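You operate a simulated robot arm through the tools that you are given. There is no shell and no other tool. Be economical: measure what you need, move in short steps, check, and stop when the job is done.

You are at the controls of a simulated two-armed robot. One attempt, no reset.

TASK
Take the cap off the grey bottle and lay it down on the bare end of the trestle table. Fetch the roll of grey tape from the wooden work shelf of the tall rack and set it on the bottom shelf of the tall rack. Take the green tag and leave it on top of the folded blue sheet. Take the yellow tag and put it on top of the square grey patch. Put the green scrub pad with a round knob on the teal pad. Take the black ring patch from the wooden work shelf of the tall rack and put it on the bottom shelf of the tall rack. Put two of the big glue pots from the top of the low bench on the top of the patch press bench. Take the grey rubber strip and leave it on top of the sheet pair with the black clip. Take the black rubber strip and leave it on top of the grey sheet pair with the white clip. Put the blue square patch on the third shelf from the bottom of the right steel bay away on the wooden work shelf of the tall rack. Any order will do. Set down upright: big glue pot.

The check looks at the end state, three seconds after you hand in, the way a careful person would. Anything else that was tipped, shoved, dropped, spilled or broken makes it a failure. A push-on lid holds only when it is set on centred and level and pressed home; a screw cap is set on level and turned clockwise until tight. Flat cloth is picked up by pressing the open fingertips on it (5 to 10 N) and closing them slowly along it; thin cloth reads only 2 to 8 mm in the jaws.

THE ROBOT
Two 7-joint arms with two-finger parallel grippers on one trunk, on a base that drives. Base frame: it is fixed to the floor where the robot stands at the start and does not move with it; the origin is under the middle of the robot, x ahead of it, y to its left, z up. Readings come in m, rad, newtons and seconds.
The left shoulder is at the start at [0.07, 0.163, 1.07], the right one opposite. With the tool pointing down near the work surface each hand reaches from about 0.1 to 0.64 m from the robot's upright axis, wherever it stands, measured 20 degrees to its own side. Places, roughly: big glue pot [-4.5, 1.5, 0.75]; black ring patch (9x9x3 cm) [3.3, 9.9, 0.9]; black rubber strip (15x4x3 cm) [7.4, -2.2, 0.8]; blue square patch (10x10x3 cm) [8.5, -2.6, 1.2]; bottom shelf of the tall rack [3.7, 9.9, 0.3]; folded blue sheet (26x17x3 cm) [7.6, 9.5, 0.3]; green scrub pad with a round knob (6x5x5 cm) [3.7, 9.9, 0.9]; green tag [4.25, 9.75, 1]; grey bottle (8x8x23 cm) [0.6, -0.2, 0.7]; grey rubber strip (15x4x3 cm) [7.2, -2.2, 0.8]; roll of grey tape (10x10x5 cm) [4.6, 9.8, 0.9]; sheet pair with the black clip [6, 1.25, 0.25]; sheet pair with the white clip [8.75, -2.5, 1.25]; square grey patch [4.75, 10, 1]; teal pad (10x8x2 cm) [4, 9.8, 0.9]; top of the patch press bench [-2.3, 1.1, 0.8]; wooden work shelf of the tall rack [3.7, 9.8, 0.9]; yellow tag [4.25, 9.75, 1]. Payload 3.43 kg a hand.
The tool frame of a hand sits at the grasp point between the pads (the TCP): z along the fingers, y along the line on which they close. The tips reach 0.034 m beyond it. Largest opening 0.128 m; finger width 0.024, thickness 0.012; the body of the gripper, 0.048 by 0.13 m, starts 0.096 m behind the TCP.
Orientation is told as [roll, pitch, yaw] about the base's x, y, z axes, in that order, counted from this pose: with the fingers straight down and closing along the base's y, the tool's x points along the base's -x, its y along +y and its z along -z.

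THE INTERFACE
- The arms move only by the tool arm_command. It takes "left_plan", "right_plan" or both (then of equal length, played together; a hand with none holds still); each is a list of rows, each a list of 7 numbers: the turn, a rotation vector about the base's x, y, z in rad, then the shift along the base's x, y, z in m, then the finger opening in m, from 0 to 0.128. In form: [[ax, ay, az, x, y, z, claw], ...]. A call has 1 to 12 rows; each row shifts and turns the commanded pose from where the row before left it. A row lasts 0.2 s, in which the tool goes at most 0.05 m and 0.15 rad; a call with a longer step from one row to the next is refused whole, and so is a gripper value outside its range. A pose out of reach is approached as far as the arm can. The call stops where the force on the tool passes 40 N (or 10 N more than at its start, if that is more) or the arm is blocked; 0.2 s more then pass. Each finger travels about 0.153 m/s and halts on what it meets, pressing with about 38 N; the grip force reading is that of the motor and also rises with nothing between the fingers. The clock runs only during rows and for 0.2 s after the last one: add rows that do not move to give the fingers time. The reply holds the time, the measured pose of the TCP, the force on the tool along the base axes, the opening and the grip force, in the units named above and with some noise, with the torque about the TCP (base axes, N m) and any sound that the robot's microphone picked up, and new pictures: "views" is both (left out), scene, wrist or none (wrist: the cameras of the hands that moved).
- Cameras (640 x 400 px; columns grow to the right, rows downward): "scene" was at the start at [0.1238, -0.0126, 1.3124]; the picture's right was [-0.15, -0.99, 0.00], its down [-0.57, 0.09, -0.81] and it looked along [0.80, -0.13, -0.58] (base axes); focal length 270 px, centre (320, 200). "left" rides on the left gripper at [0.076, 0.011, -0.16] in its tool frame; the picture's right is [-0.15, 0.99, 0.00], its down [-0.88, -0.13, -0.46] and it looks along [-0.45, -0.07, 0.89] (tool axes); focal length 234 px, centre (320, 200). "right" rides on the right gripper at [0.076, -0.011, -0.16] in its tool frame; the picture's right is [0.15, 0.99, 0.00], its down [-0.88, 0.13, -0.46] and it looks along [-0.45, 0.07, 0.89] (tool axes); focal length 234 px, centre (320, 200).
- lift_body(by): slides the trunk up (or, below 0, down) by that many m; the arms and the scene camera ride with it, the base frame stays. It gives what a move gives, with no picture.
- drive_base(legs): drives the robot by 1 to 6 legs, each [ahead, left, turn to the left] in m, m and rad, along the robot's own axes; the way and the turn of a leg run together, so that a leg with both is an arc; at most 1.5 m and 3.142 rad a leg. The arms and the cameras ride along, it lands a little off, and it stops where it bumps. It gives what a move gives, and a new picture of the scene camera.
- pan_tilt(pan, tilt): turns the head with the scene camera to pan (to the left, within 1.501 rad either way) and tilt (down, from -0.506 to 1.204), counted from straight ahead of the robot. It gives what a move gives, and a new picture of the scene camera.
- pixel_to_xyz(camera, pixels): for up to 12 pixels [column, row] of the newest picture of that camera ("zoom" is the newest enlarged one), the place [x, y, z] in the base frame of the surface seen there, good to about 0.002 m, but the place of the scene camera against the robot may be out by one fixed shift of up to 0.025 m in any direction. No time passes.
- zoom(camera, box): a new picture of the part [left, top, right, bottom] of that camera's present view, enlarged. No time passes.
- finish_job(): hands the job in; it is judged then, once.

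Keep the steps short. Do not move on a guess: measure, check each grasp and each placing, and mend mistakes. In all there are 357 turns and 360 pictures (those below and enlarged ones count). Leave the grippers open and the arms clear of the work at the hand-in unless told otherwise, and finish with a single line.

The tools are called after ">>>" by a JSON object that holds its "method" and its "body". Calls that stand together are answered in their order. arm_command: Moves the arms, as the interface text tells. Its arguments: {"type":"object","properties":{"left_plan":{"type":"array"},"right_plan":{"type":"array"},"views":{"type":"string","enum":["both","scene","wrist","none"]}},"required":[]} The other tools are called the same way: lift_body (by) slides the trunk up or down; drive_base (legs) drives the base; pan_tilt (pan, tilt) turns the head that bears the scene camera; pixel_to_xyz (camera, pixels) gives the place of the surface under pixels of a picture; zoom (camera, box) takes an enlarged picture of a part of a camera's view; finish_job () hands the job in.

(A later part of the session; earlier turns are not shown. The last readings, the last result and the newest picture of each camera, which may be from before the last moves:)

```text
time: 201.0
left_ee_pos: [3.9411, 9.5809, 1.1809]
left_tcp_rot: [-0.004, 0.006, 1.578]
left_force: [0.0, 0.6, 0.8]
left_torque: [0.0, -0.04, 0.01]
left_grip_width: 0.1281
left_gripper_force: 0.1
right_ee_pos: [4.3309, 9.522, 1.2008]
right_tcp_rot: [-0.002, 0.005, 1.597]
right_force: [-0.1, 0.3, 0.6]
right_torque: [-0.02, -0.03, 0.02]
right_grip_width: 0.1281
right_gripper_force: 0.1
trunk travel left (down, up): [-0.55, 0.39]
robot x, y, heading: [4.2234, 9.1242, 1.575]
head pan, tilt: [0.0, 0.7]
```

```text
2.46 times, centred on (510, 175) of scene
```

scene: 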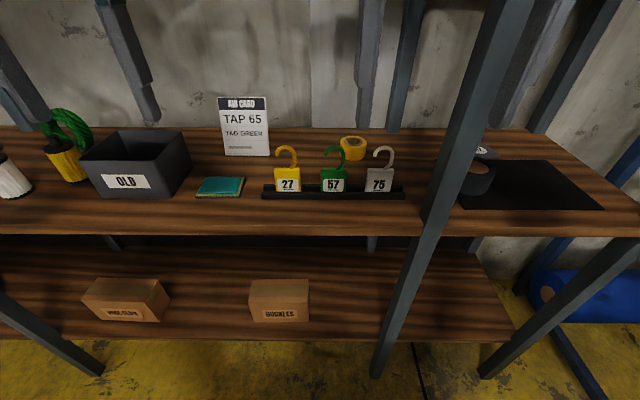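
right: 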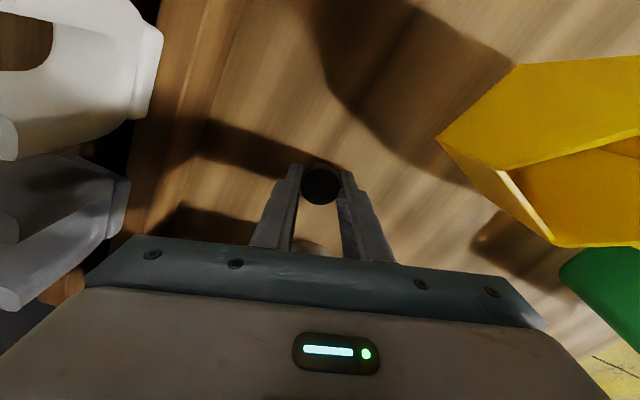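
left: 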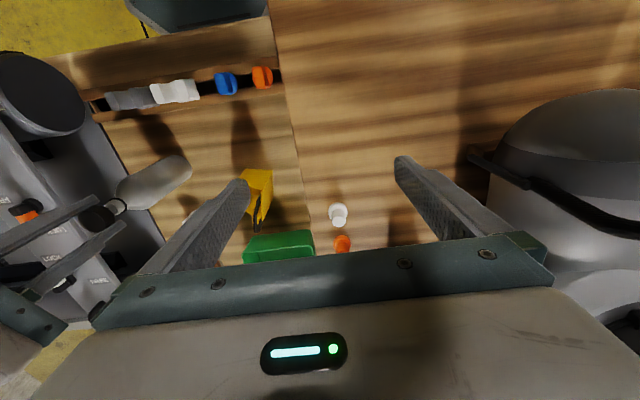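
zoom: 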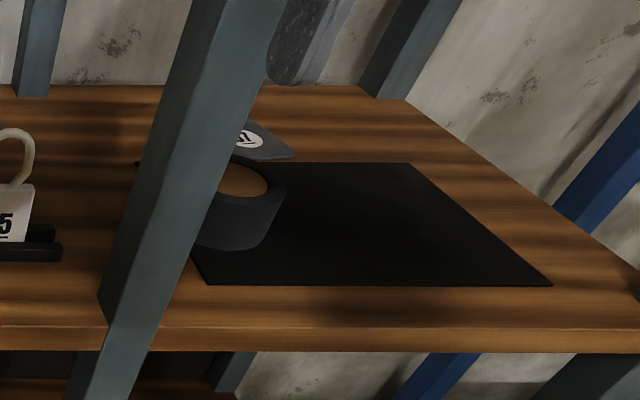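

The square grey patch lies behind the tape at (4.66,9.93). I'll start with the tape roll. First I pull the left hand back a bit and strafe right until the right hand faces the bay between the posts at x≈4.43 and 4.9.

>>> {"method": "arm_command", "body": {"left_plan": [[0, 0, 0, 0.01, -0.03, 0, 0.128], [0, 0, 0, 0.01, -0.03, 0, 0.128], [0, 0, 0, 0.01, -0.03, 0, 0.128], [0, 0, 0, 0.01, -0.03, 0, 0.128]], "right_plan": [[0, 0, 0, 0, -0.02, 0, 0.128], [0, 0, 0, 0, -0.02, 0, 0.128], [0, 0, 0, 0, 0, 0, 0.128], [0, 0, 0, 0, 0, 0, 0.128]], "views": "none"}}

>>> {"method": "drive_base", "body": {"legs": [[0, -0.32, 0]]}}

>>> {"method": "pan_tilt", "body": {"pan": -0.2, "tilt": 0.75}}

```text
time: 202.0
left_ee_pos: [3.9819, 9.4595, 1.1815]
left_tcp_rot: [-0.002, 0.008, 1.576]
left_force: [0.4, 0.5, 0.3]
left_torque: [0.01, -0.03, -0.01]
left_grip_width: 0.1279
left_gripper_force: 0.0
right_ee_pos: [4.3347, 9.4834, 1.1987]
right_tcp_rot: [0.0, 0.007, 1.599]
right_force: [0.8, -0.2, -0.1]
right_torque: [-0.01, 0.02, 0.0]
right_grip_width: 0.128
right_gripper_force: 0.0
trunk travel left (down, up): [-0.55, 0.39]
robot x, y, heading: [4.2273, 9.1226, 1.579]
head pan, tilt: [0.0, 0.7]
```

```text
time: 204.2
left_ee_pos: [4.3042, 9.4623, 1.1794]
left_tcp_rot: [0.0, 0.006, 1.577]
left_force: [0.5, -0.5, 1.3]
left_torque: [0.0, 0.0, 0.0]
left_grip_width: 0.1278
left_gripper_force: 0.0
right_ee_pos: [4.6535, 9.4863, 1.1993]
right_tcp_rot: [0.001, 0.006, 1.601]
right_force: [-0.2, 0.1, -0.6]
right_torque: [-0.04, 0.01, 0.0]
right_grip_width: 0.1279
right_gripper_force: 0.0
trunk travel left (down, up): [-0.55, 0.39]
robot x, y, heading: [4.5452, 9.127, 1.576]
head pan, tilt: [0.0, 0.7]
```

scene: 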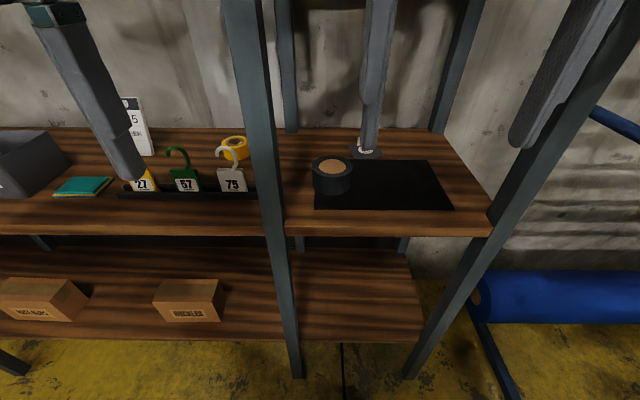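

```text
time: 204.9
left_ee_pos: [4.3032, 9.4624, 1.1789]
left_tcp_rot: [-0.002, 0.007, 1.577]
left_force: [0.4, -0.2, -0.2]
left_torque: [0.01, -0.01, -0.03]
left_grip_width: 0.1283
left_gripper_force: 0.1
right_ee_pos: [4.654, 9.4863, 1.1998]
right_tcp_rot: [0.001, 0.005, 1.6]
right_force: [-0.1, 0.8, -1.0]
right_torque: [-0.01, 0.0, -0.01]
right_grip_width: 0.1278
right_gripper_force: 0.1
trunk travel left (down, up): [-0.55, 0.39]
robot x, y, heading: [4.5457, 9.1229, 1.58]
head pan, tilt: [-0.201, 0.75]
```

scene: 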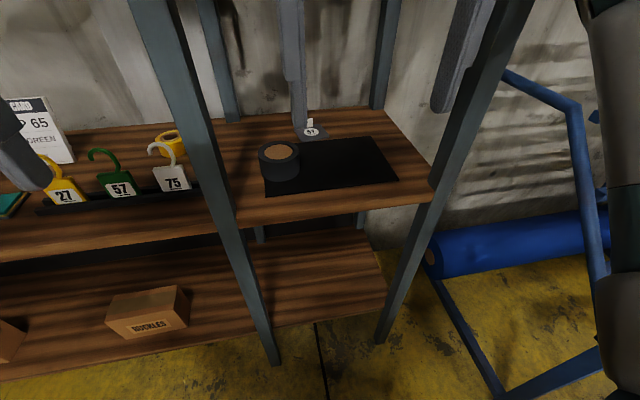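

I'll measure the tape, patch and posts, and look through the right wrist camera.

>>> {"method": "pixel_to_xyz", "body": {"camera": "scene", "pixels": [[279, 153], [262, 160], [298, 160], [279, 175], [310, 131], [325, 137], [330, 160], [228, 200], [435, 185], [300, 195], [310, 270], [335, 300]]}}

>>> {"method": "zoom", "body": {"camera": "scene", "box": [220, 80, 440, 220]}}

>>> {"method": "zoom", "body": {"camera": "right", "box": [0, 0, 640, 400]}}

```text
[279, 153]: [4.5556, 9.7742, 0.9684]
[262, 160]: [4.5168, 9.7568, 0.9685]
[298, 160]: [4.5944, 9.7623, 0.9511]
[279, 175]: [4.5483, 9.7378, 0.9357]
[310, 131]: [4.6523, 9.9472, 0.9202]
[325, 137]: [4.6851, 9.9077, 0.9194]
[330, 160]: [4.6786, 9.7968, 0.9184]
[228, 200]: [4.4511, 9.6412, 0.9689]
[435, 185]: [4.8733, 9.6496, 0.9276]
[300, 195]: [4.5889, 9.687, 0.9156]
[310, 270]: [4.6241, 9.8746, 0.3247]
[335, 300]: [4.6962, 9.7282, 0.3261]
```

```text
2.86 times, centred on (330, 150) of scene
```

zoom: 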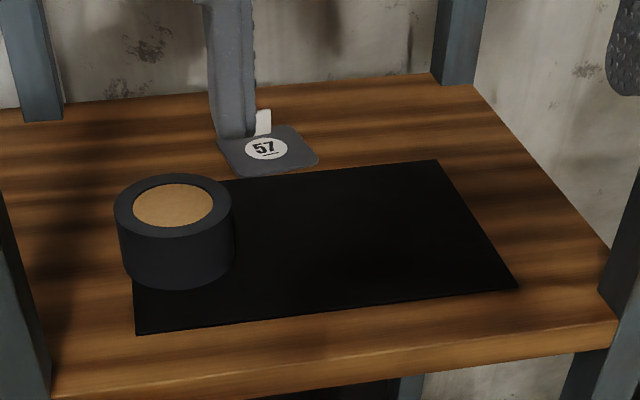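

```text
1.00 times, centred on (320, 200) of right (not enlarged: the box is as wide or as high as the picture)
```

zoom: 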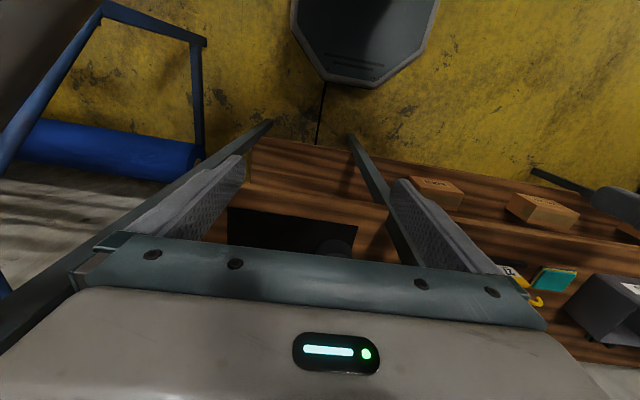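

The patch carries number 57 and the tape stands at about (4.556,9.78). I'll tilt the right hand forward 60° in front of the bay, lined up with the roll, to take it level from the front.

>>> {"method": "arm_command", "body": {"right_plan": [[0.15, 0, 0, -0.014, 0.01, -0.02, 0.128], [0.15, 0, 0, -0.014, 0.01, -0.02, 0.128], [0.15, 0, 0, -0.014, 0.01, -0.02, 0.128], [0.15, 0, 0, -0.014, 0.015, -0.02, 0.128], [0.15, 0, 0, -0.014, 0.015, -0.02, 0.128], [0.15, 0, 0, -0.014, 0.015, -0.02, 0.128], [0.15, 0, -0.03, -0.014, 0.015, -0.02, 0.128], [0, 0, 0, 0, 0, 0, 0.128]], "views": "both"}}

```text
refused: row 7 steps farther than a row can; nothing moved
```

>>> {"method": "arm_command", "body": {"right_plan": [[0.15, 0, 0, -0.014, 0.01, -0.02, 0.128], [0.15, 0, 0, -0.014, 0.01, -0.02, 0.128], [0.15, 0, 0, -0.014, 0.01, -0.02, 0.128], [0.15, 0, 0, -0.014, 0.015, -0.02, 0.128], [0.15, 0, 0, -0.014, 0.015, -0.02, 0.128], [0.15, 0, 0, -0.014, 0.015, -0.02, 0.128], [0.15, 0, 0, -0.014, 0.015, -0.02, 0.128], [0, 0, -0.03, 0, 0, 0, 0.128]], "views": "both"}}

```text
time: 206.7
left_ee_pos: [4.3038, 9.4621, 1.1811]
left_tcp_rot: [-0.003, 0.006, 1.577]
left_force: [-0.4, 0.7, -0.2]
left_torque: [0.01, 0.03, 0.02]
left_grip_width: 0.1282
left_gripper_force: 0.1
right_ee_pos: [4.5524, 9.5788, 1.0624]
right_tcp_rot: [-0.049, -1.046, 1.6]
right_force: [0.2, 0.3, -0.3]
right_torque: [-0.01, -0.02, 0.0]
right_grip_width: 0.1282
right_gripper_force: 0.0
right hand out of reach, approached as far as the arm can: row 7
trunk travel left (down, up): [-0.55, 0.39]
robot x, y, heading: [4.5411, 9.1271, 1.575]
head pan, tilt: [-0.201, 0.75]
```

scene: 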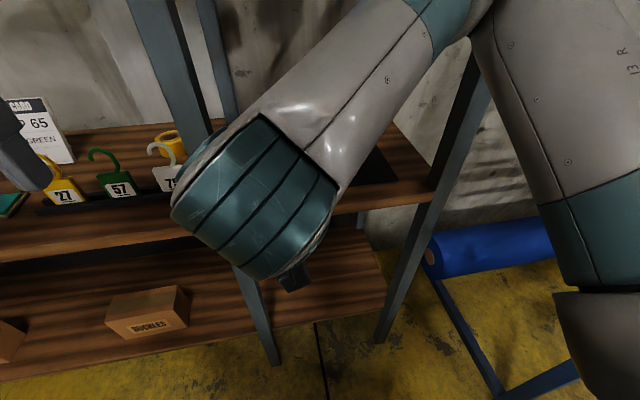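
right: 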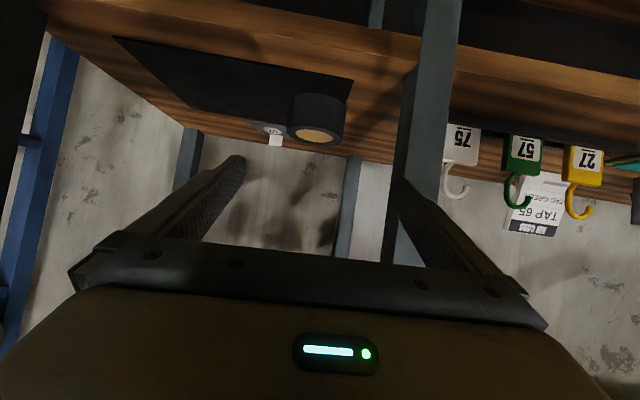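

I'll measure the tape and post through the wrist camera.

>>> {"method": "pixel_to_xyz", "body": {"camera": "right", "pixels": [[316, 137], [318, 115], [295, 115], [345, 115], [400, 180], [410, 130], [455, 100], [275, 128], [270, 140], [250, 120], [318, 98]]}}

>>> {"method": "zoom", "body": {"camera": "right", "box": [200, 60, 460, 220]}}

```text
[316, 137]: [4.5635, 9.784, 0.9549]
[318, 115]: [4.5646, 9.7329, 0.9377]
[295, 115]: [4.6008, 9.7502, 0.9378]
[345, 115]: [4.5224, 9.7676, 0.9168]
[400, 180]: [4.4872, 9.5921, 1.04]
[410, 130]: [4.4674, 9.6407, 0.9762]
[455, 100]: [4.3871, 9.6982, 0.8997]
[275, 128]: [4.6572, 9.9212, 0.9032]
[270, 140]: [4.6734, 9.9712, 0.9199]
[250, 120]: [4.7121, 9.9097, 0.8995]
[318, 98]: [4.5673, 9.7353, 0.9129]
```

```text
2.46 times, centred on (330, 140) of right
```

zoom: 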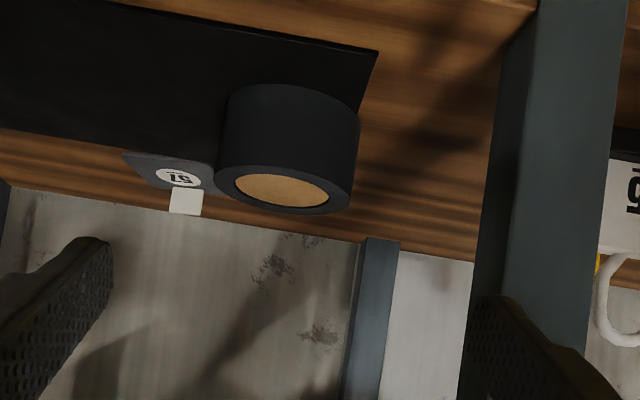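

The roll centre is (4.564,9.784), diameter 0.10, z 0.90–0.955. The shelf top is 0.8995 and the post's edge is at x=4.467. I'll lower in front of the shelf, then move forward so the fingers straddle the roll.

>>> {"method": "arm_command", "body": {"right_plan": [[0, 0, 0, 0.005, 0.005, -0.042, 0.128], [0, 0, 0, 0.005, 0.005, -0.042, 0.128], [0, 0, 0, 0.003, 0.005, -0.041, 0.128], [0, 0, 0, 0, 0.035, 0, 0.128], [0, 0, 0, 0, 0.035, 0, 0.128], [0, 0, 0, 0, 0.035, 0, 0.128], [0, 0, 0, 0, 0.035, 0, 0.128], [0, 0, 0, 0, 0, 0, 0.128]], "views": "wrist"}}

```text
time: 208.2
left_ee_pos: [4.2927, 9.4552, 1.1811]
left_tcp_rot: [-0.009, 0.004, 1.583]
left_force: [-1.6, 0.5, 0.7]
left_torque: [-0.04, 0.01, -0.04]
left_grip_width: 0.1279
left_gripper_force: 0.0
right_ee_pos: [4.5395, 9.7222, 0.9429]
right_tcp_rot: [-0.094, -1.043, 1.645]
right_force: [39.6, 17.3, 0.5]
right_torque: [-1.07, 2.44, 2.05]
right_grip_width: 0.1051
right_gripper_force: 0.1
right hand out of reach, approached as far as the arm can: row 1, 2
trunk travel left (down, up): [-0.55, 0.39]
robot x, y, heading: [4.5448, 9.1284, 1.585]
head pan, tilt: [-0.201, 0.75]
stopped in row 7 (right hand): the force on the tool passed its limit at 62 N (the readings are from after the stop); the commanded pose is now the measured one
```

right: 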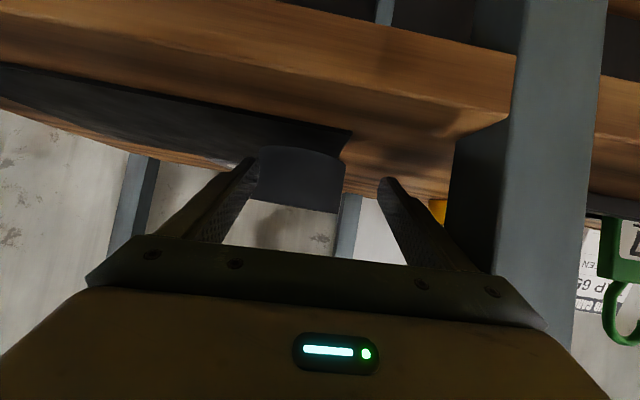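

The hand drifted about 2.5 cm left and touched the post and roll. I'll back out and correct sideways.

>>> {"method": "arm_command", "body": {"right_plan": [[0, 0, 0, 0.005, -0.03, 0, 0.128], [0, 0, 0, 0.01, -0.03, 0, 0.128], [0, 0, 0, 0.01, -0.01, 0, 0.128], [0, 0, -0.045, 0.005, 0, 0, 0.128], [0, 0, 0, 0, 0, 0, 0.128]], "views": "both"}}

>>> {"method": "pixel_to_xyz", "body": {"camera": "right", "pixels": [[300, 130], [300, 160], [300, 175], [280, 160], [320, 160], [460, 180]]}}

```text
time: 209.4
left_ee_pos: [4.2977, 9.4558, 1.1824]
left_tcp_rot: [-0.007, 0.001, 1.584]
left_force: [0.1, -0.8, -0.5]
left_torque: [0.01, -0.01, 0.0]
left_grip_width: 0.128
left_gripper_force: 0.0
right_ee_pos: [4.5733, 9.6515, 0.9417]
right_tcp_rot: [-0.075, -1.043, 1.593]
right_force: [0.4, -0.7, 0.5]
right_torque: [0.01, -0.01, 0.02]
right_grip_width: 0.1279
right_gripper_force: 0.1
trunk travel left (down, up): [-0.55, 0.39]
robot x, y, heading: [4.5388, 9.127, 1.591]
head pan, tilt: [-0.201, 0.75]
```

scene: 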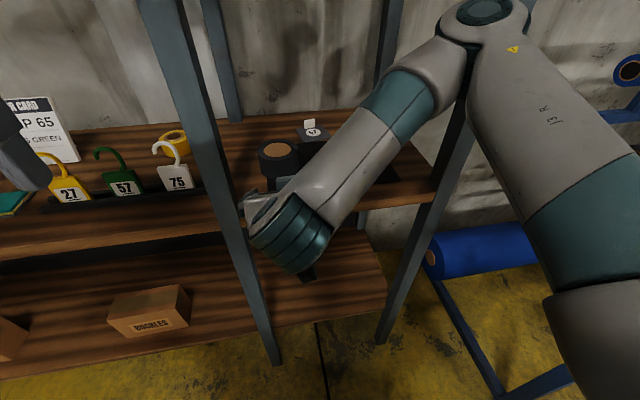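
right: 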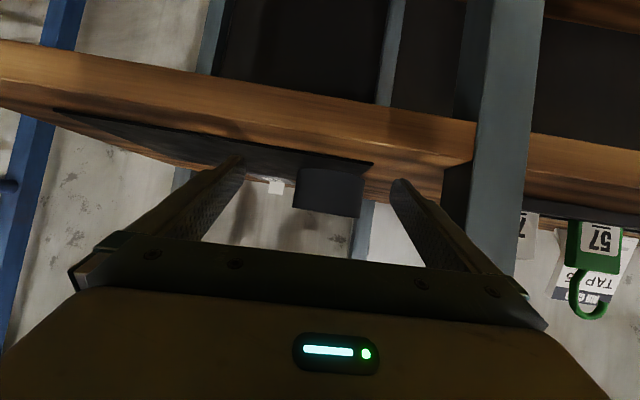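

```text
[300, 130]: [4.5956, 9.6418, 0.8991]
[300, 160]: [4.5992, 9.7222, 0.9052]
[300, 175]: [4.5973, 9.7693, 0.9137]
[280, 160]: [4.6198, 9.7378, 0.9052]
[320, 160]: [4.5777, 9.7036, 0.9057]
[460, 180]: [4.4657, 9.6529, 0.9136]
```

>>> {"method": "pixel_to_xyz", "body": {"camera": "right", "pixels": [[328, 185], [302, 190], [355, 190], [328, 205], [328, 212], [345, 170], [370, 160]]}}

```text
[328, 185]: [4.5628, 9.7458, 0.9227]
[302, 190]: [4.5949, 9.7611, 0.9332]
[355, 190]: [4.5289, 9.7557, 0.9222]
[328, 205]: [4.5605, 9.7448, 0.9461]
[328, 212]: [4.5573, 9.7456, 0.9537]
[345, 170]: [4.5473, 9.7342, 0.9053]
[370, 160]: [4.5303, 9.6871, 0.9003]
```

The roll front is now at y=9.745, so its centre is about (4.562,9.795). I'll advance lined up on x=4.563.

>>> {"method": "arm_command", "body": {"right_plan": [[0, 0, 0, -0.005, 0.03, 0, 0.128], [0, 0, 0, -0.004, 0.03, 0, 0.128], [0, 0, 0, 0, 0.03, 0, 0.128], [0, 0, 0, 0, 0.03, 0, 0.128], [0, 0, 0, 0, 0.018, 0, 0.128], [0, 0, 0, 0, 0, 0, 0.128]], "views": "both"}}

```text
time: 210.1
left_ee_pos: [4.2828, 9.4547, 1.1787]
left_tcp_rot: [-0.012, 0.003, 1.594]
left_force: [-0.4, 0.3, -0.2]
left_torque: [0.02, -0.01, -0.01]
left_grip_width: 0.1278
left_gripper_force: 0.3
right_ee_pos: [4.5404, 9.7148, 0.9375]
right_tcp_rot: [-0.121, -1.035, 1.658]
right_force: [39.0, 7.7, -4.2]
right_torque: [-0.06, 1.86, 2.39]
right_grip_width: 0.1063
right_gripper_force: 0.1
trunk travel left (down, up): [-0.55, 0.39]
robot x, y, heading: [4.5433, 9.1244, 1.599]
head pan, tilt: [-0.201, 0.75]
stopped in row 3 (right hand): the force on the tool passed its limit at 56 N (the readings are from after the stop); the commanded pose is now the measured one
```

scene: 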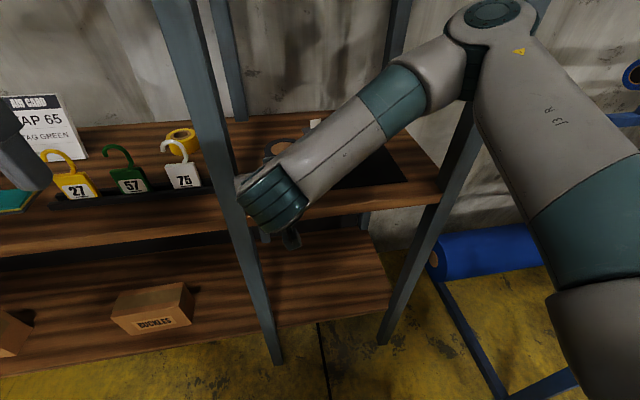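
right: 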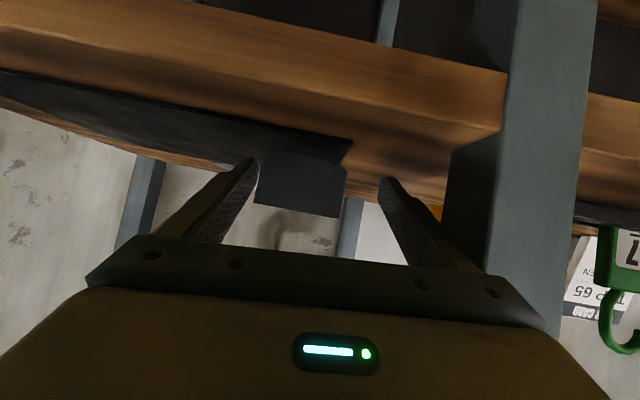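

The right elbow seems to press the right-hand post and twist the robot, pushing the hand left. I'll back the hand out, then stand further back so the arm is straighter.

>>> {"method": "arm_command", "body": {"right_plan": [[0, 0, 0, 0.005, -0.03, 0, 0.128], [0, 0, 0, 0.01, -0.04, 0, 0.128], [0, 0, 0, 0.01, -0.04, 0, 0.128], [0, 0, 0, 0, -0.03, 0.02, 0.128], [0, 0, 0, 0, 0, 0, 0.128]], "views": "none"}}

>>> {"method": "drive_base", "body": {"legs": [[-0.13, 0.04, -0.025]]}}

```text
time: 211.3
left_ee_pos: [4.2978, 9.4607, 1.1802]
left_tcp_rot: [-0.003, 0.009, 1.589]
left_force: [0.2, 0.7, -0.6]
left_torque: [-0.05, 0.03, 0.0]
left_grip_width: 0.128
left_gripper_force: 0.0
right_ee_pos: [4.5521, 9.6061, 0.9542]
right_tcp_rot: [-0.088, -1.031, 1.622]
right_force: [0.5, 1.0, 0.4]
right_torque: [-0.01, -0.01, 0.01]
right_grip_width: 0.128
right_gripper_force: 0.0
right hand out of reach, approached as far as the arm can: row 3, 4
trunk travel left (down, up): [-0.55, 0.39]
robot x, y, heading: [4.5422, 9.1228, 1.591]
head pan, tilt: [-0.201, 0.75]
```

```text
time: 212.6
left_ee_pos: [4.2652, 9.3367, 1.1803]
left_tcp_rot: [-0.001, 0.008, 1.567]
left_force: [0.0, -0.5, 1.2]
left_torque: [0.05, -0.02, 0.01]
left_grip_width: 0.1279
left_gripper_force: 0.1
right_ee_pos: [4.5227, 9.4749, 0.9551]
right_tcp_rot: [-0.09, -1.031, 1.6]
right_force: [0.5, 0.3, -0.1]
right_torque: [0.01, 0.02, -0.01]
right_grip_width: 0.1279
right_gripper_force: 0.0
trunk travel left (down, up): [-0.55, 0.39]
robot x, y, heading: [4.5029, 8.9975, 1.562]
head pan, tilt: [-0.201, 0.75]
```

scene: 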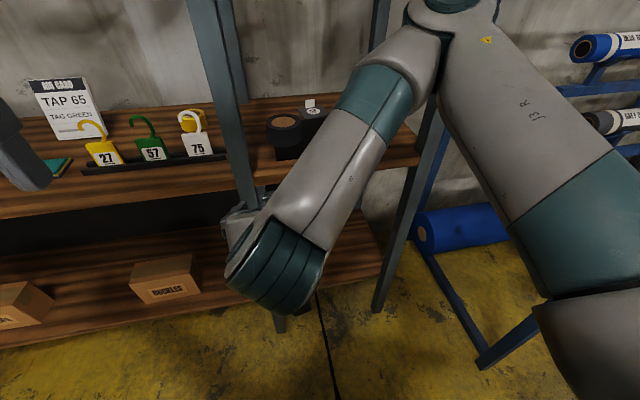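

I'll level the hand's orientation, line it up on x=4.562 in front of the shelf, and re-measure the roll.

>>> {"method": "arm_command", "body": {"right_plan": [[0.015, 0.046, 0.048, 0.02, 0, -0.008, 0.128], [0, 0, 0, 0.02, 0.03, -0.005, 0.128], [0, 0, 0, 0, 0.04, 0, 0.128], [0, 0, 0, 0, 0.03, 0, 0.128], [0, 0, 0, 0, 0, 0, 0.128]], "views": "both"}}

>>> {"method": "pixel_to_xyz", "body": {"camera": "right", "pixels": [[320, 160], [320, 180], [320, 195], [345, 170], [300, 170], [450, 150]]}}

```text
time: 213.8
left_ee_pos: [4.2654, 9.3362, 1.1801]
left_tcp_rot: [0.0, 0.006, 1.565]
left_force: [-0.1, -1.1, -0.1]
left_torque: [0.03, 0.02, 0.0]
left_grip_width: 0.1279
left_gripper_force: 0.1
right_ee_pos: [4.5458, 9.594, 0.943]
right_tcp_rot: [0.0, -1.046, 1.57]
right_force: [0.3, 0.3, 0.4]
right_torque: [0.0, 0.0, -0.04]
right_grip_width: 0.128
right_gripper_force: 0.1
right hand out of reach, approached as far as the arm can: row 1
trunk travel left (down, up): [-0.55, 0.39]
robot x, y, heading: [4.5029, 8.9978, 1.568]
head pan, tilt: [-0.201, 0.75]
```

scene: 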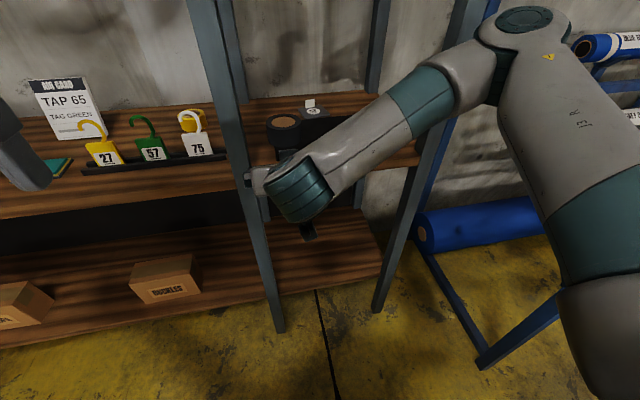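
right: 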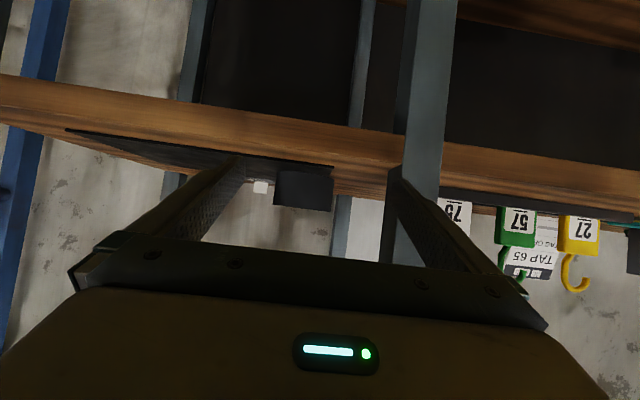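

```text
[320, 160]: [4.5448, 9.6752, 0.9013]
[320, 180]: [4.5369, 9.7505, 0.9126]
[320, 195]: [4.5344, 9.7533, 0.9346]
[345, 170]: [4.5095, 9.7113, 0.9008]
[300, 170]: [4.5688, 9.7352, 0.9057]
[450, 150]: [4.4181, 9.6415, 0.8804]
```

>>> {"method": "pixel_to_xyz", "body": {"camera": "right", "pixels": [[303, 185], [280, 190], [328, 190], [303, 200]]}}

>>> {"method": "pixel_to_xyz", "body": {"camera": "scene", "pixels": [[525, 20], [500, 60], [455, 50], [420, 105], [450, 110], [340, 150]]}}

```text
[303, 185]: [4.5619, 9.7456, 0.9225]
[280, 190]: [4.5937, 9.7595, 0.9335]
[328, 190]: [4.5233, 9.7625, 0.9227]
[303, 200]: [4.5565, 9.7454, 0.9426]
```

```text
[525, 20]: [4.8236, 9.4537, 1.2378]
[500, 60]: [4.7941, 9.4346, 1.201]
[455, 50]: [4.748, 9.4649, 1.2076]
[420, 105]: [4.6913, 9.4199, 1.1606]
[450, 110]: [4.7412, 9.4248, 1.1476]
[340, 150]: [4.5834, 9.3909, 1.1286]
```

The roll centre is (4.56,9.796). I'll shift +0.015 in x first, then advance part-way and check.

>>> {"method": "arm_command", "body": {"right_plan": [[0, 0, 0, 0.015, 0, 0, 0.128], [0, 0, 0, 0, 0.03, 0, 0.128], [0, 0, 0, 0, 0.03, 0, 0.128], [0, 0, 0, 0, 0, 0, 0.128]], "views": "scene"}}

```text
time: 214.8
left_ee_pos: [4.2653, 9.337, 1.1806]
left_tcp_rot: [-0.001, 0.007, 1.566]
left_force: [-0.7, -0.1, -0.4]
left_torque: [0.01, -0.02, 0.01]
left_grip_width: 0.1277
left_gripper_force: 0.0
right_ee_pos: [4.5619, 9.6554, 0.9429]
right_tcp_rot: [0.0, -1.048, 1.571]
right_force: [-0.4, 0.3, 0.1]
right_torque: [0.0, -0.02, 0.01]
right_grip_width: 0.1282
right_gripper_force: 0.0
trunk travel left (down, up): [-0.55, 0.39]
robot x, y, heading: [4.5007, 8.9963, 1.57]
head pan, tilt: [-0.201, 0.75]
```

scene: 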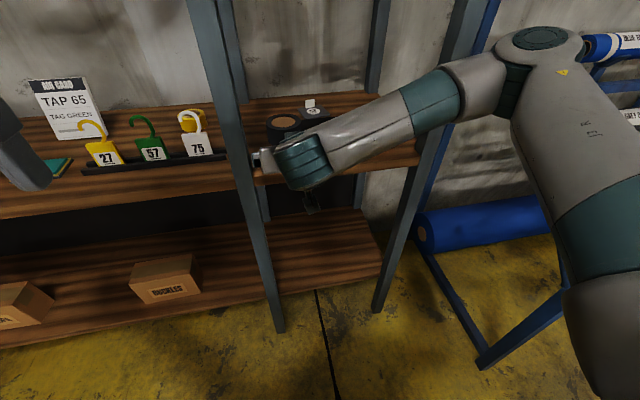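

The forearm would still swing into the right post. I'll back off further so the arm reaches in straight.

>>> {"method": "drive_base", "body": {"legs": [[-0.12, 0, 0], [0, 0.06, 0]]}}

>>> {"method": "arm_command", "body": {"right_plan": [[0, 0, 0, 0.03, 0, 0, 0.128], [0, 0, 0, 0.03, 0, 0, 0.128], [0, 0, 0, 0, 0.04, 0, 0.128], [0, 0, 0, 0, 0.04, 0, 0.128], [0, 0, 0, 0, 0, 0, 0.128]], "views": "both"}}

```text
time: 216.7
left_ee_pos: [4.2058, 9.2171, 1.18]
left_tcp_rot: [-0.003, 0.007, 1.565]
left_force: [0.6, -0.2, -0.4]
left_torque: [0.01, -0.02, -0.01]
left_grip_width: 0.128
left_gripper_force: 0.0
right_ee_pos: [4.5034, 9.5354, 0.9429]
right_tcp_rot: [-0.003, -1.049, 1.57]
right_force: [-0.2, -0.2, 0.0]
right_torque: [0.03, 0.0, -0.03]
right_grip_width: 0.1278
right_gripper_force: 0.1
trunk travel left (down, up): [-0.55, 0.39]
robot x, y, heading: [4.4443, 8.8782, 1.562]
head pan, tilt: [-0.201, 0.75]
```

scene: 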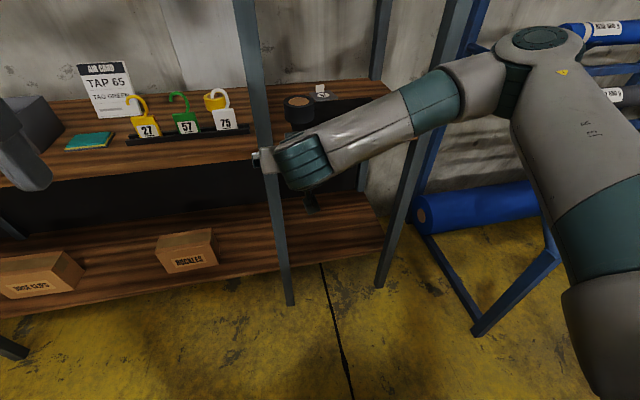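

```text
time: 217.8
left_ee_pos: [4.2066, 9.2176, 1.1808]
left_tcp_rot: [-0.002, 0.008, 1.563]
left_force: [0.1, -0.6, -0.2]
left_torque: [0.01, -0.02, 0.04]
left_grip_width: 0.128
left_gripper_force: 0.1
right_ee_pos: [4.5621, 9.6168, 0.9421]
right_tcp_rot: [0.001, -1.046, 1.569]
right_force: [0.4, -0.5, -0.2]
right_torque: [-0.01, 0.04, -0.02]
right_grip_width: 0.1278
right_gripper_force: 0.1
trunk travel left (down, up): [-0.55, 0.39]
robot x, y, heading: [4.4437, 8.8776, 1.566]
head pan, tilt: [-0.201, 0.75]
```

scene: 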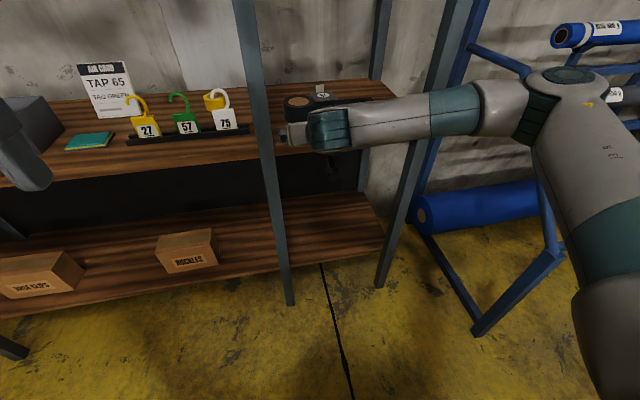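
right: 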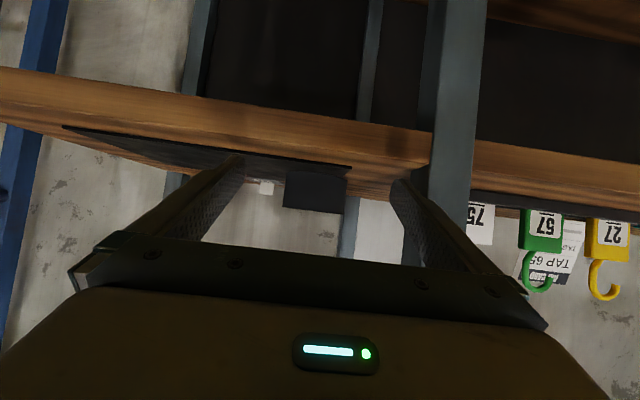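

>>> {"method": "pixel_to_xyz", "body": {"camera": "scene", "pixels": [[565, 75], [535, 110], [480, 110], [440, 110], [350, 125], [610, 180], [640, 290], [455, 40], [430, 130]]}}

```text
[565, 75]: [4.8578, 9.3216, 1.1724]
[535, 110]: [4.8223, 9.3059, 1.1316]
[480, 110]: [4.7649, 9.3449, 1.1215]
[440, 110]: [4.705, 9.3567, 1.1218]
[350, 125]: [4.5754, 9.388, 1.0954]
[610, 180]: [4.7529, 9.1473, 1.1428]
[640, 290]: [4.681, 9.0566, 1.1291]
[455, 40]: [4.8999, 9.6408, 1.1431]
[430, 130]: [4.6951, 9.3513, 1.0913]
```

The elbow is at (4.86,9.32), still in front of the posts, and it will swing inward as the hand reaches in. I'll advance the rest of the way in steps.

>>> {"method": "arm_command", "body": {"right_plan": [[0, 0, 0, 0, 0.03, 0, 0.128], [0, 0, 0, 0, 0.03, 0, 0.128], [0, 0, 0, 0, 0.03, 0, 0.128], [0, 0, 0, 0, 0.03, 0, 0.128], [0, 0, 0, 0, 0.03, 0, 0.128], [0, 0, 0, 0, 0.025, 0, 0.128], [0, 0, 0, 0, 0, 0, 0.128]], "views": "both"}}

```text
time: 219.4
left_ee_pos: [4.207, 9.2177, 1.1816]
left_tcp_rot: [-0.002, 0.007, 1.563]
left_force: [0.4, 0.1, -0.7]
left_torque: [0.02, 0.01, 0.01]
left_grip_width: 0.1277
left_gripper_force: 0.1
right_ee_pos: [4.5624, 9.7899, 0.9431]
right_tcp_rot: [0.001, -1.046, 1.569]
right_force: [0.1, 0.2, -0.1]
right_torque: [0.02, -0.01, 0.01]
right_grip_width: 0.1281
right_gripper_force: 0.1
trunk travel left (down, up): [-0.55, 0.39]
robot x, y, heading: [4.4452, 8.8798, 1.569]
head pan, tilt: [-0.201, 0.75]
```

scene: 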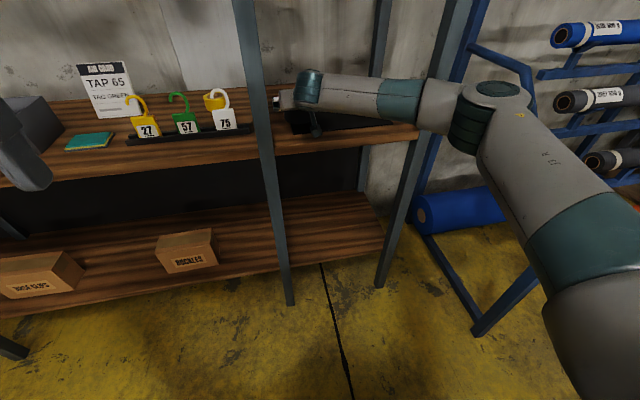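
right: 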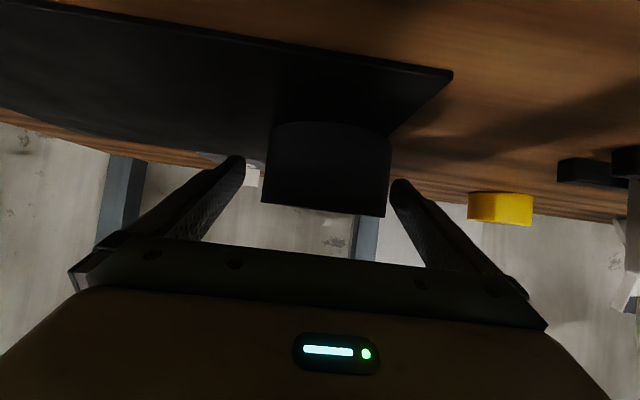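

No contact, and the roll sits between the fingers. I'll close on it.

>>> {"method": "arm_command", "body": {"right_plan": [[0, 0, 0, 0, 0.005, 0, 0.115], [0, 0, 0, 0, 0, 0, 0.105], [0, 0, 0, 0, 0, 0, 0.098], [0, 0, 0, 0, 0, 0, 0.09], [0, 0, 0, 0, 0, 0, 0.09]], "views": "wrist"}}

```text
time: 220.7
left_ee_pos: [4.2064, 9.2171, 1.1792]
left_tcp_rot: [-0.001, 0.007, 1.563]
left_force: [-0.7, -0.2, 1.1]
left_torque: [-0.01, 0.01, 0.0]
left_grip_width: 0.1285
left_gripper_force: 0.1
right_ee_pos: [4.5622, 9.7939, 0.9436]
right_tcp_rot: [0.001, -1.048, 1.57]
right_force: [-2.0, 0.4, 0.2]
right_torque: [0.06, 0.01, 0.04]
right_grip_width: 0.0909
right_gripper_force: 37.6
trunk travel left (down, up): [-0.55, 0.39]
robot x, y, heading: [4.4464, 8.879, 1.561]
head pan, tilt: [-0.201, 0.75]
```

right: 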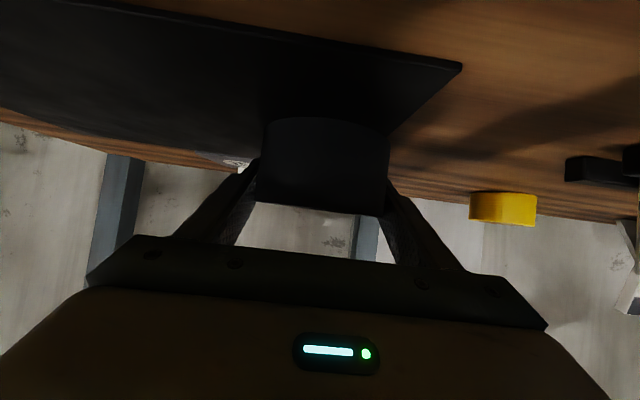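

I have hold of it. I'll lift 3 cm, draw it out, and check.

>>> {"method": "arm_command", "body": {"right_plan": [[0, 0, 0, 0, 0, 0.015, 0.08], [0, 0, 0, 0, 0, 0.02, 0.08], [0, 0, 0, 0, -0.04, 0, 0.08], [0, 0, 0, 0, -0.04, 0, 0.08], [0, 0, 0, 0, -0.04, 0, 0.08], [0, 0, 0, 0, -0.04, 0, 0.08], [0, 0, 0, 0, -0.04, 0, 0.08], [0, 0, 0, 0, -0.03, 0, 0.08]], "views": "both"}}

```text
time: 222.4
left_ee_pos: [4.2072, 9.2168, 1.1799]
left_tcp_rot: [-0.002, 0.006, 1.563]
left_force: [0.0, 0.2, 0.0]
left_torque: [-0.01, 0.01, -0.04]
left_grip_width: 0.128
left_gripper_force: 0.0
right_ee_pos: [4.564, 9.5642, 0.9759]
right_tcp_rot: [0.003, -1.046, 1.567]
right_force: [1.0, -0.2, -2.1]
right_torque: [0.0, 0.02, 0.0]
right_grip_width: 0.0911
right_gripper_force: 38.1
trunk travel left (down, up): [-0.55, 0.39]
robot x, y, heading: [4.4429, 8.8782, 1.562]
head pan, tilt: [-0.201, 0.75]
```

scene: 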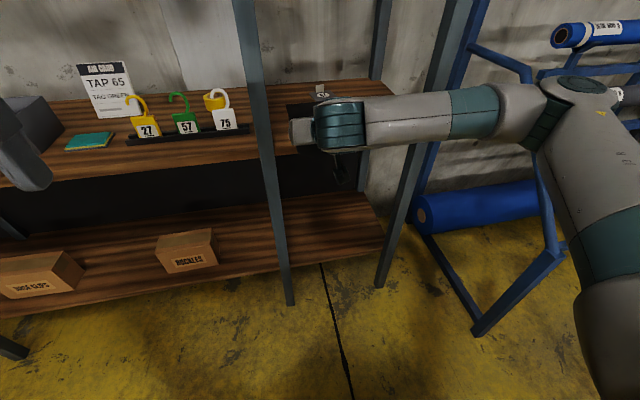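
right: 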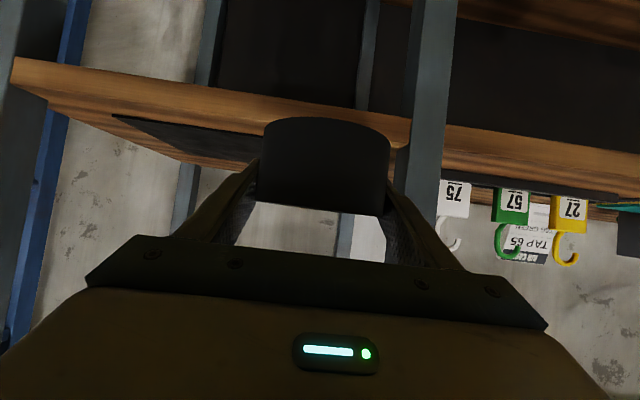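

I have the roll clear. Before lowering the trunk, I'll check where the blue roll frame stands relative to my elbow at (4.87,9.32).

>>> {"method": "pixel_to_xyz", "body": {"camera": "scene", "pixels": [[480, 330], [560, 250], [540, 175], [425, 215], [480, 210], [615, 35], [340, 240], [330, 210]]}}

```text
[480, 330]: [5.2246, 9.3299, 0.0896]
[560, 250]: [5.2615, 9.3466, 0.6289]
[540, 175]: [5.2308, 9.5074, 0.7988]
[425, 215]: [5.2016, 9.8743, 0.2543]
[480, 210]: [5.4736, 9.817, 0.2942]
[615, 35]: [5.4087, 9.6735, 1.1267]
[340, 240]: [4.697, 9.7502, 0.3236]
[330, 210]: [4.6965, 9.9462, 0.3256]
```

The frame is at x≥5.2, well clear. I'll lower the trunk.

>>> {"method": "lift_body", "body": {"by": -0.53}}

>>> {"method": "pan_tilt", "body": {"pan": -0.15, "tilt": 0.6}}

>>> {"method": "zoom", "body": {"camera": "right", "box": [0, 0, 640, 400]}}

```text
refused: -0.53 is not a number from -0.4 to 0.4
```

```text
time: 223.2
left_ee_pos: [4.2066, 9.217, 1.1793]
left_tcp_rot: [-0.002, 0.006, 1.562]
left_force: [0.2, 0.1, -0.3]
left_torque: [0.01, 0.01, -0.02]
left_grip_width: 0.1278
left_gripper_force: 0.1
right_ee_pos: [4.5635, 9.5652, 0.9753]
right_tcp_rot: [0.0, -1.045, 1.57]
right_force: [0.3, 0.1, -2.4]
right_torque: [0.03, 0.0, 0.01]
right_grip_width: 0.0911
right_gripper_force: 37.9
trunk travel left (down, up): [-0.55, 0.39]
robot x, y, heading: [4.4462, 8.8757, 1.561]
head pan, tilt: [-0.15, 0.6]
```

scene: 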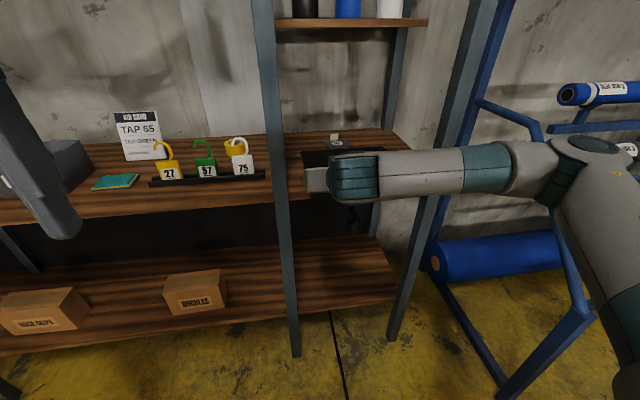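

```text
1.00 times, centred on (320, 200) of right (not enlarged: the box is as wide or as high as the picture)
```

zoom: 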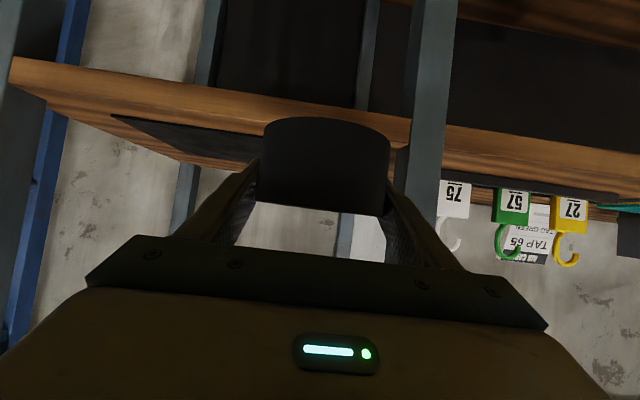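

The lift takes at most 0.4 m per call, so I'll split it in two.

>>> {"method": "lift_body", "body": {"by": -0.38}}

>>> {"method": "lift_body", "body": {"by": -0.14}}

>>> {"method": "pan_tilt", "body": {"pan": -0.15, "tilt": 0.5}}

>>> {"method": "zoom", "body": {"camera": "right", "box": [0, 0, 640, 400]}}

>>> {"method": "pixel_to_xyz", "body": {"camera": "right", "pixels": [[320, 95], [200, 130], [440, 100], [230, 150], [400, 160]]}}

```text
time: 226.8
left_ee_pos: [4.2065, 9.2174, 0.7998]
left_tcp_rot: [-0.003, 0.007, 1.563]
left_force: [-0.2, 0.4, -0.5]
left_torque: [0.0, -0.01, -0.01]
left_grip_width: 0.128
left_gripper_force: 0.1
right_ee_pos: [4.5645, 9.5655, 0.5964]
right_tcp_rot: [0.001, -1.047, 1.57]
right_force: [0.7, -0.5, -1.5]
right_torque: [0.03, 0.03, -0.01]
right_grip_width: 0.0908
right_gripper_force: 38.2
trunk travel left (down, up): [-0.17, 0.77]
robot x, y, heading: [4.4422, 8.877, 1.569]
head pan, tilt: [-0.15, 0.6]
```

```text
time: 228.5
left_ee_pos: [4.2071, 9.2179, 0.661]
left_tcp_rot: [-0.001, 0.005, 1.563]
left_force: [-1.1, -0.6, 0.7]
left_torque: [0.0, -0.03, -0.04]
left_grip_width: 0.1279
left_gripper_force: 0.0
right_ee_pos: [4.5639, 9.5647, 0.4547]
right_tcp_rot: [0.0, -1.045, 1.57]
right_force: [-0.1, -0.4, -1.6]
right_torque: [0.0, 0.0, -0.04]
right_grip_width: 0.0911
right_gripper_force: 38.5
trunk travel left (down, up): [-0.03, 0.91]
robot x, y, heading: [4.4452, 8.8804, 1.566]
head pan, tilt: [-0.15, 0.6]
```

```text
time: 229.2
left_ee_pos: [4.2068, 9.217, 0.6601]
left_tcp_rot: [-0.003, 0.006, 1.563]
left_force: [-0.4, -0.6, -0.4]
left_torque: [-0.01, 0.02, 0.02]
left_grip_width: 0.1281
left_gripper_force: 0.1
right_ee_pos: [4.563, 9.5645, 0.4548]
right_tcp_rot: [-0.001, -1.048, 1.57]
right_force: [-0.2, -0.6, -1.8]
right_torque: [0.02, 0.0, -0.03]
right_grip_width: 0.0911
right_gripper_force: 37.5
trunk travel left (down, up): [-0.03, 0.91]
robot x, y, heading: [4.4431, 8.8774, 1.567]
head pan, tilt: [-0.15, 0.499]
```

scene: 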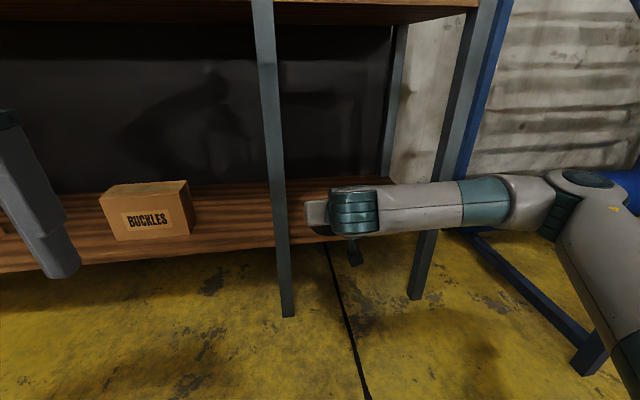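

```text
1.00 times, centred on (320, 200) of right (not enlarged: the box is as wide or as high as the picture)
```

zoom: 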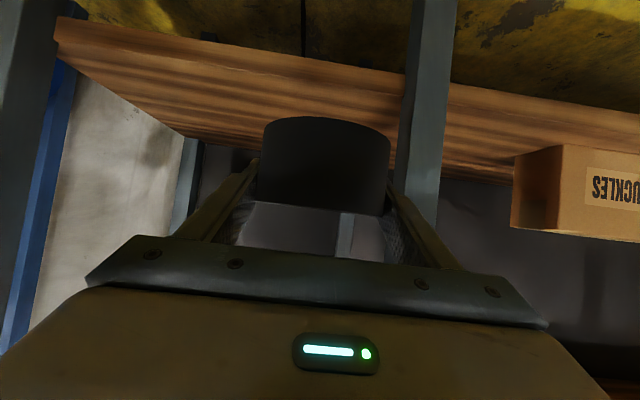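

```text
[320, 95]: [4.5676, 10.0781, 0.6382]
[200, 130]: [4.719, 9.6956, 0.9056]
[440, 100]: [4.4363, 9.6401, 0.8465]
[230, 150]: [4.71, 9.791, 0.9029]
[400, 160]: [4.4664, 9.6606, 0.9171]
```

>>> {"method": "pixel_to_xyz", "body": {"camera": "zoom", "pixels": [[320, 85], [230, 100], [200, 120], [480, 120], [415, 150], [250, 70], [520, 220]]}}

```text
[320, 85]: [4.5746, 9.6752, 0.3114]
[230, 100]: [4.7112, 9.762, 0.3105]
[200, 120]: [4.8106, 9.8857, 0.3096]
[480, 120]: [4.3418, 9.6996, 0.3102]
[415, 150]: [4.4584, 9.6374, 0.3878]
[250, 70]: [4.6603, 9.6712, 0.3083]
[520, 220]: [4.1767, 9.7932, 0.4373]
```

The bottom shelf top is at 0.310. I'll move in 0.21 m, then lower to TCP z≈0.356.

>>> {"method": "arm_command", "body": {"right_plan": [[0, 0, 0, 0, 0.036, 0, 0.08], [0, 0, 0, 0, 0.036, 0, 0.08], [0, 0, 0, 0, 0.036, 0, 0.08], [0, 0, 0, 0, 0.036, -0.01, 0.08], [0, 0, 0, 0, 0.036, -0.015, 0.08], [0, 0, 0, 0, 0.036, -0.015, 0.08], [0, 0, 0, 0, 0, -0.03, 0.08], [0, 0, 0, 0, 0, -0.02, 0.08], [0, 0, 0, 0, 0, -0.006, 0.08], [0, 0, 0, 0, 0, 0, 0.08]], "views": "both"}}

```text
time: 231.4
left_ee_pos: [4.2071, 9.2175, 0.6603]
left_tcp_rot: [-0.003, 0.007, 1.564]
left_force: [-0.6, 0.9, 0.1]
left_torque: [0.02, 0.0, -0.03]
left_grip_width: 0.128
left_gripper_force: 0.0
right_ee_pos: [4.5642, 9.7812, 0.3603]
right_tcp_rot: [-0.001, -1.044, 1.568]
right_force: [0.5, 0.6, -1.5]
right_torque: [-0.03, -0.01, -0.01]
right_grip_width: 0.091
right_gripper_force: 37.8
trunk travel left (down, up): [-0.03, 0.91]
robot x, y, heading: [4.4445, 8.8773, 1.563]
head pan, tilt: [-0.15, 0.499]
```

scene: 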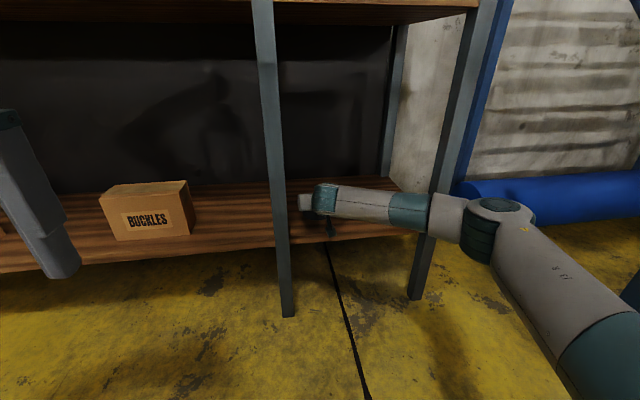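
right: 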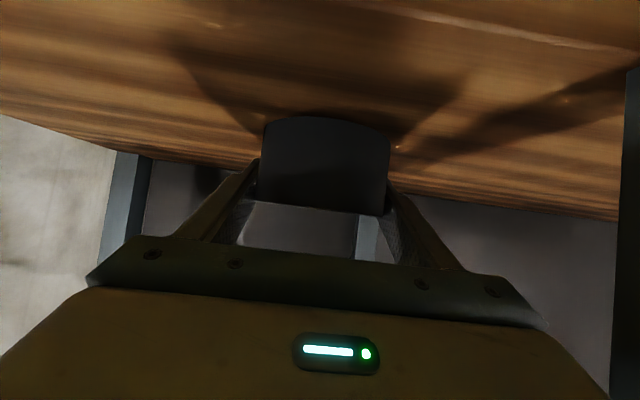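

Only a few mm remain. I'll lower until it touches, then release.

>>> {"method": "arm_command", "body": {"right_plan": [[0, 0, 0, 0, 0, -0.003, 0.08], [0, 0, 0, 0, 0, -0.002, 0.08], [0, 0, 0, 0, 0, -0.002, 0.08], [0, 0, 0, 0, 0, -0.001, 0.08]], "views": "none"}}

```text
time: 232.4
left_ee_pos: [4.2061, 9.2169, 0.66]
left_tcp_rot: [-0.001, 0.006, 1.564]
left_force: [0.8, -0.4, -0.2]
left_torque: [0.01, 0.0, 0.0]
left_grip_width: 0.128
left_gripper_force: 0.0
right_ee_pos: [4.5633, 9.7811, 0.3523]
right_tcp_rot: [-0.001, -1.049, 1.567]
right_force: [0.4, 0.4, -1.8]
right_torque: [-0.02, -0.03, -0.03]
right_grip_width: 0.0911
right_gripper_force: 38.1
trunk travel left (down, up): [-0.03, 0.91]
robot x, y, heading: [4.4443, 8.877, 1.566]
head pan, tilt: [-0.15, 0.499]
```

>>> {"method": "arm_command", "body": {"right_plan": [[0, 0, 0, 0, 0, -0.002, 0.08], [0, 0, 0, 0, 0, -0.002, 0.08], [0, 0, 0, 0, 0, -0.002, 0.08]], "views": "none"}}

```text
time: 233.2
left_ee_pos: [4.2076, 9.2165, 0.6604]
left_tcp_rot: [-0.003, 0.007, 1.565]
left_force: [-0.1, 0.7, -0.6]
left_torque: [0.03, 0.02, 0.04]
left_grip_width: 0.1279
left_gripper_force: 0.1
right_ee_pos: [4.5645, 9.7823, 0.3487]
right_tcp_rot: [0.002, -1.052, 1.567]
right_force: [0.6, -0.8, 8.2]
right_torque: [-0.5, -0.16, -0.05]
right_grip_width: 0.0909
right_gripper_force: 37.9
trunk travel left (down, up): [-0.03, 0.91]
robot x, y, heading: [4.4458, 8.8738, 1.565]
head pan, tilt: [-0.15, 0.499]
```

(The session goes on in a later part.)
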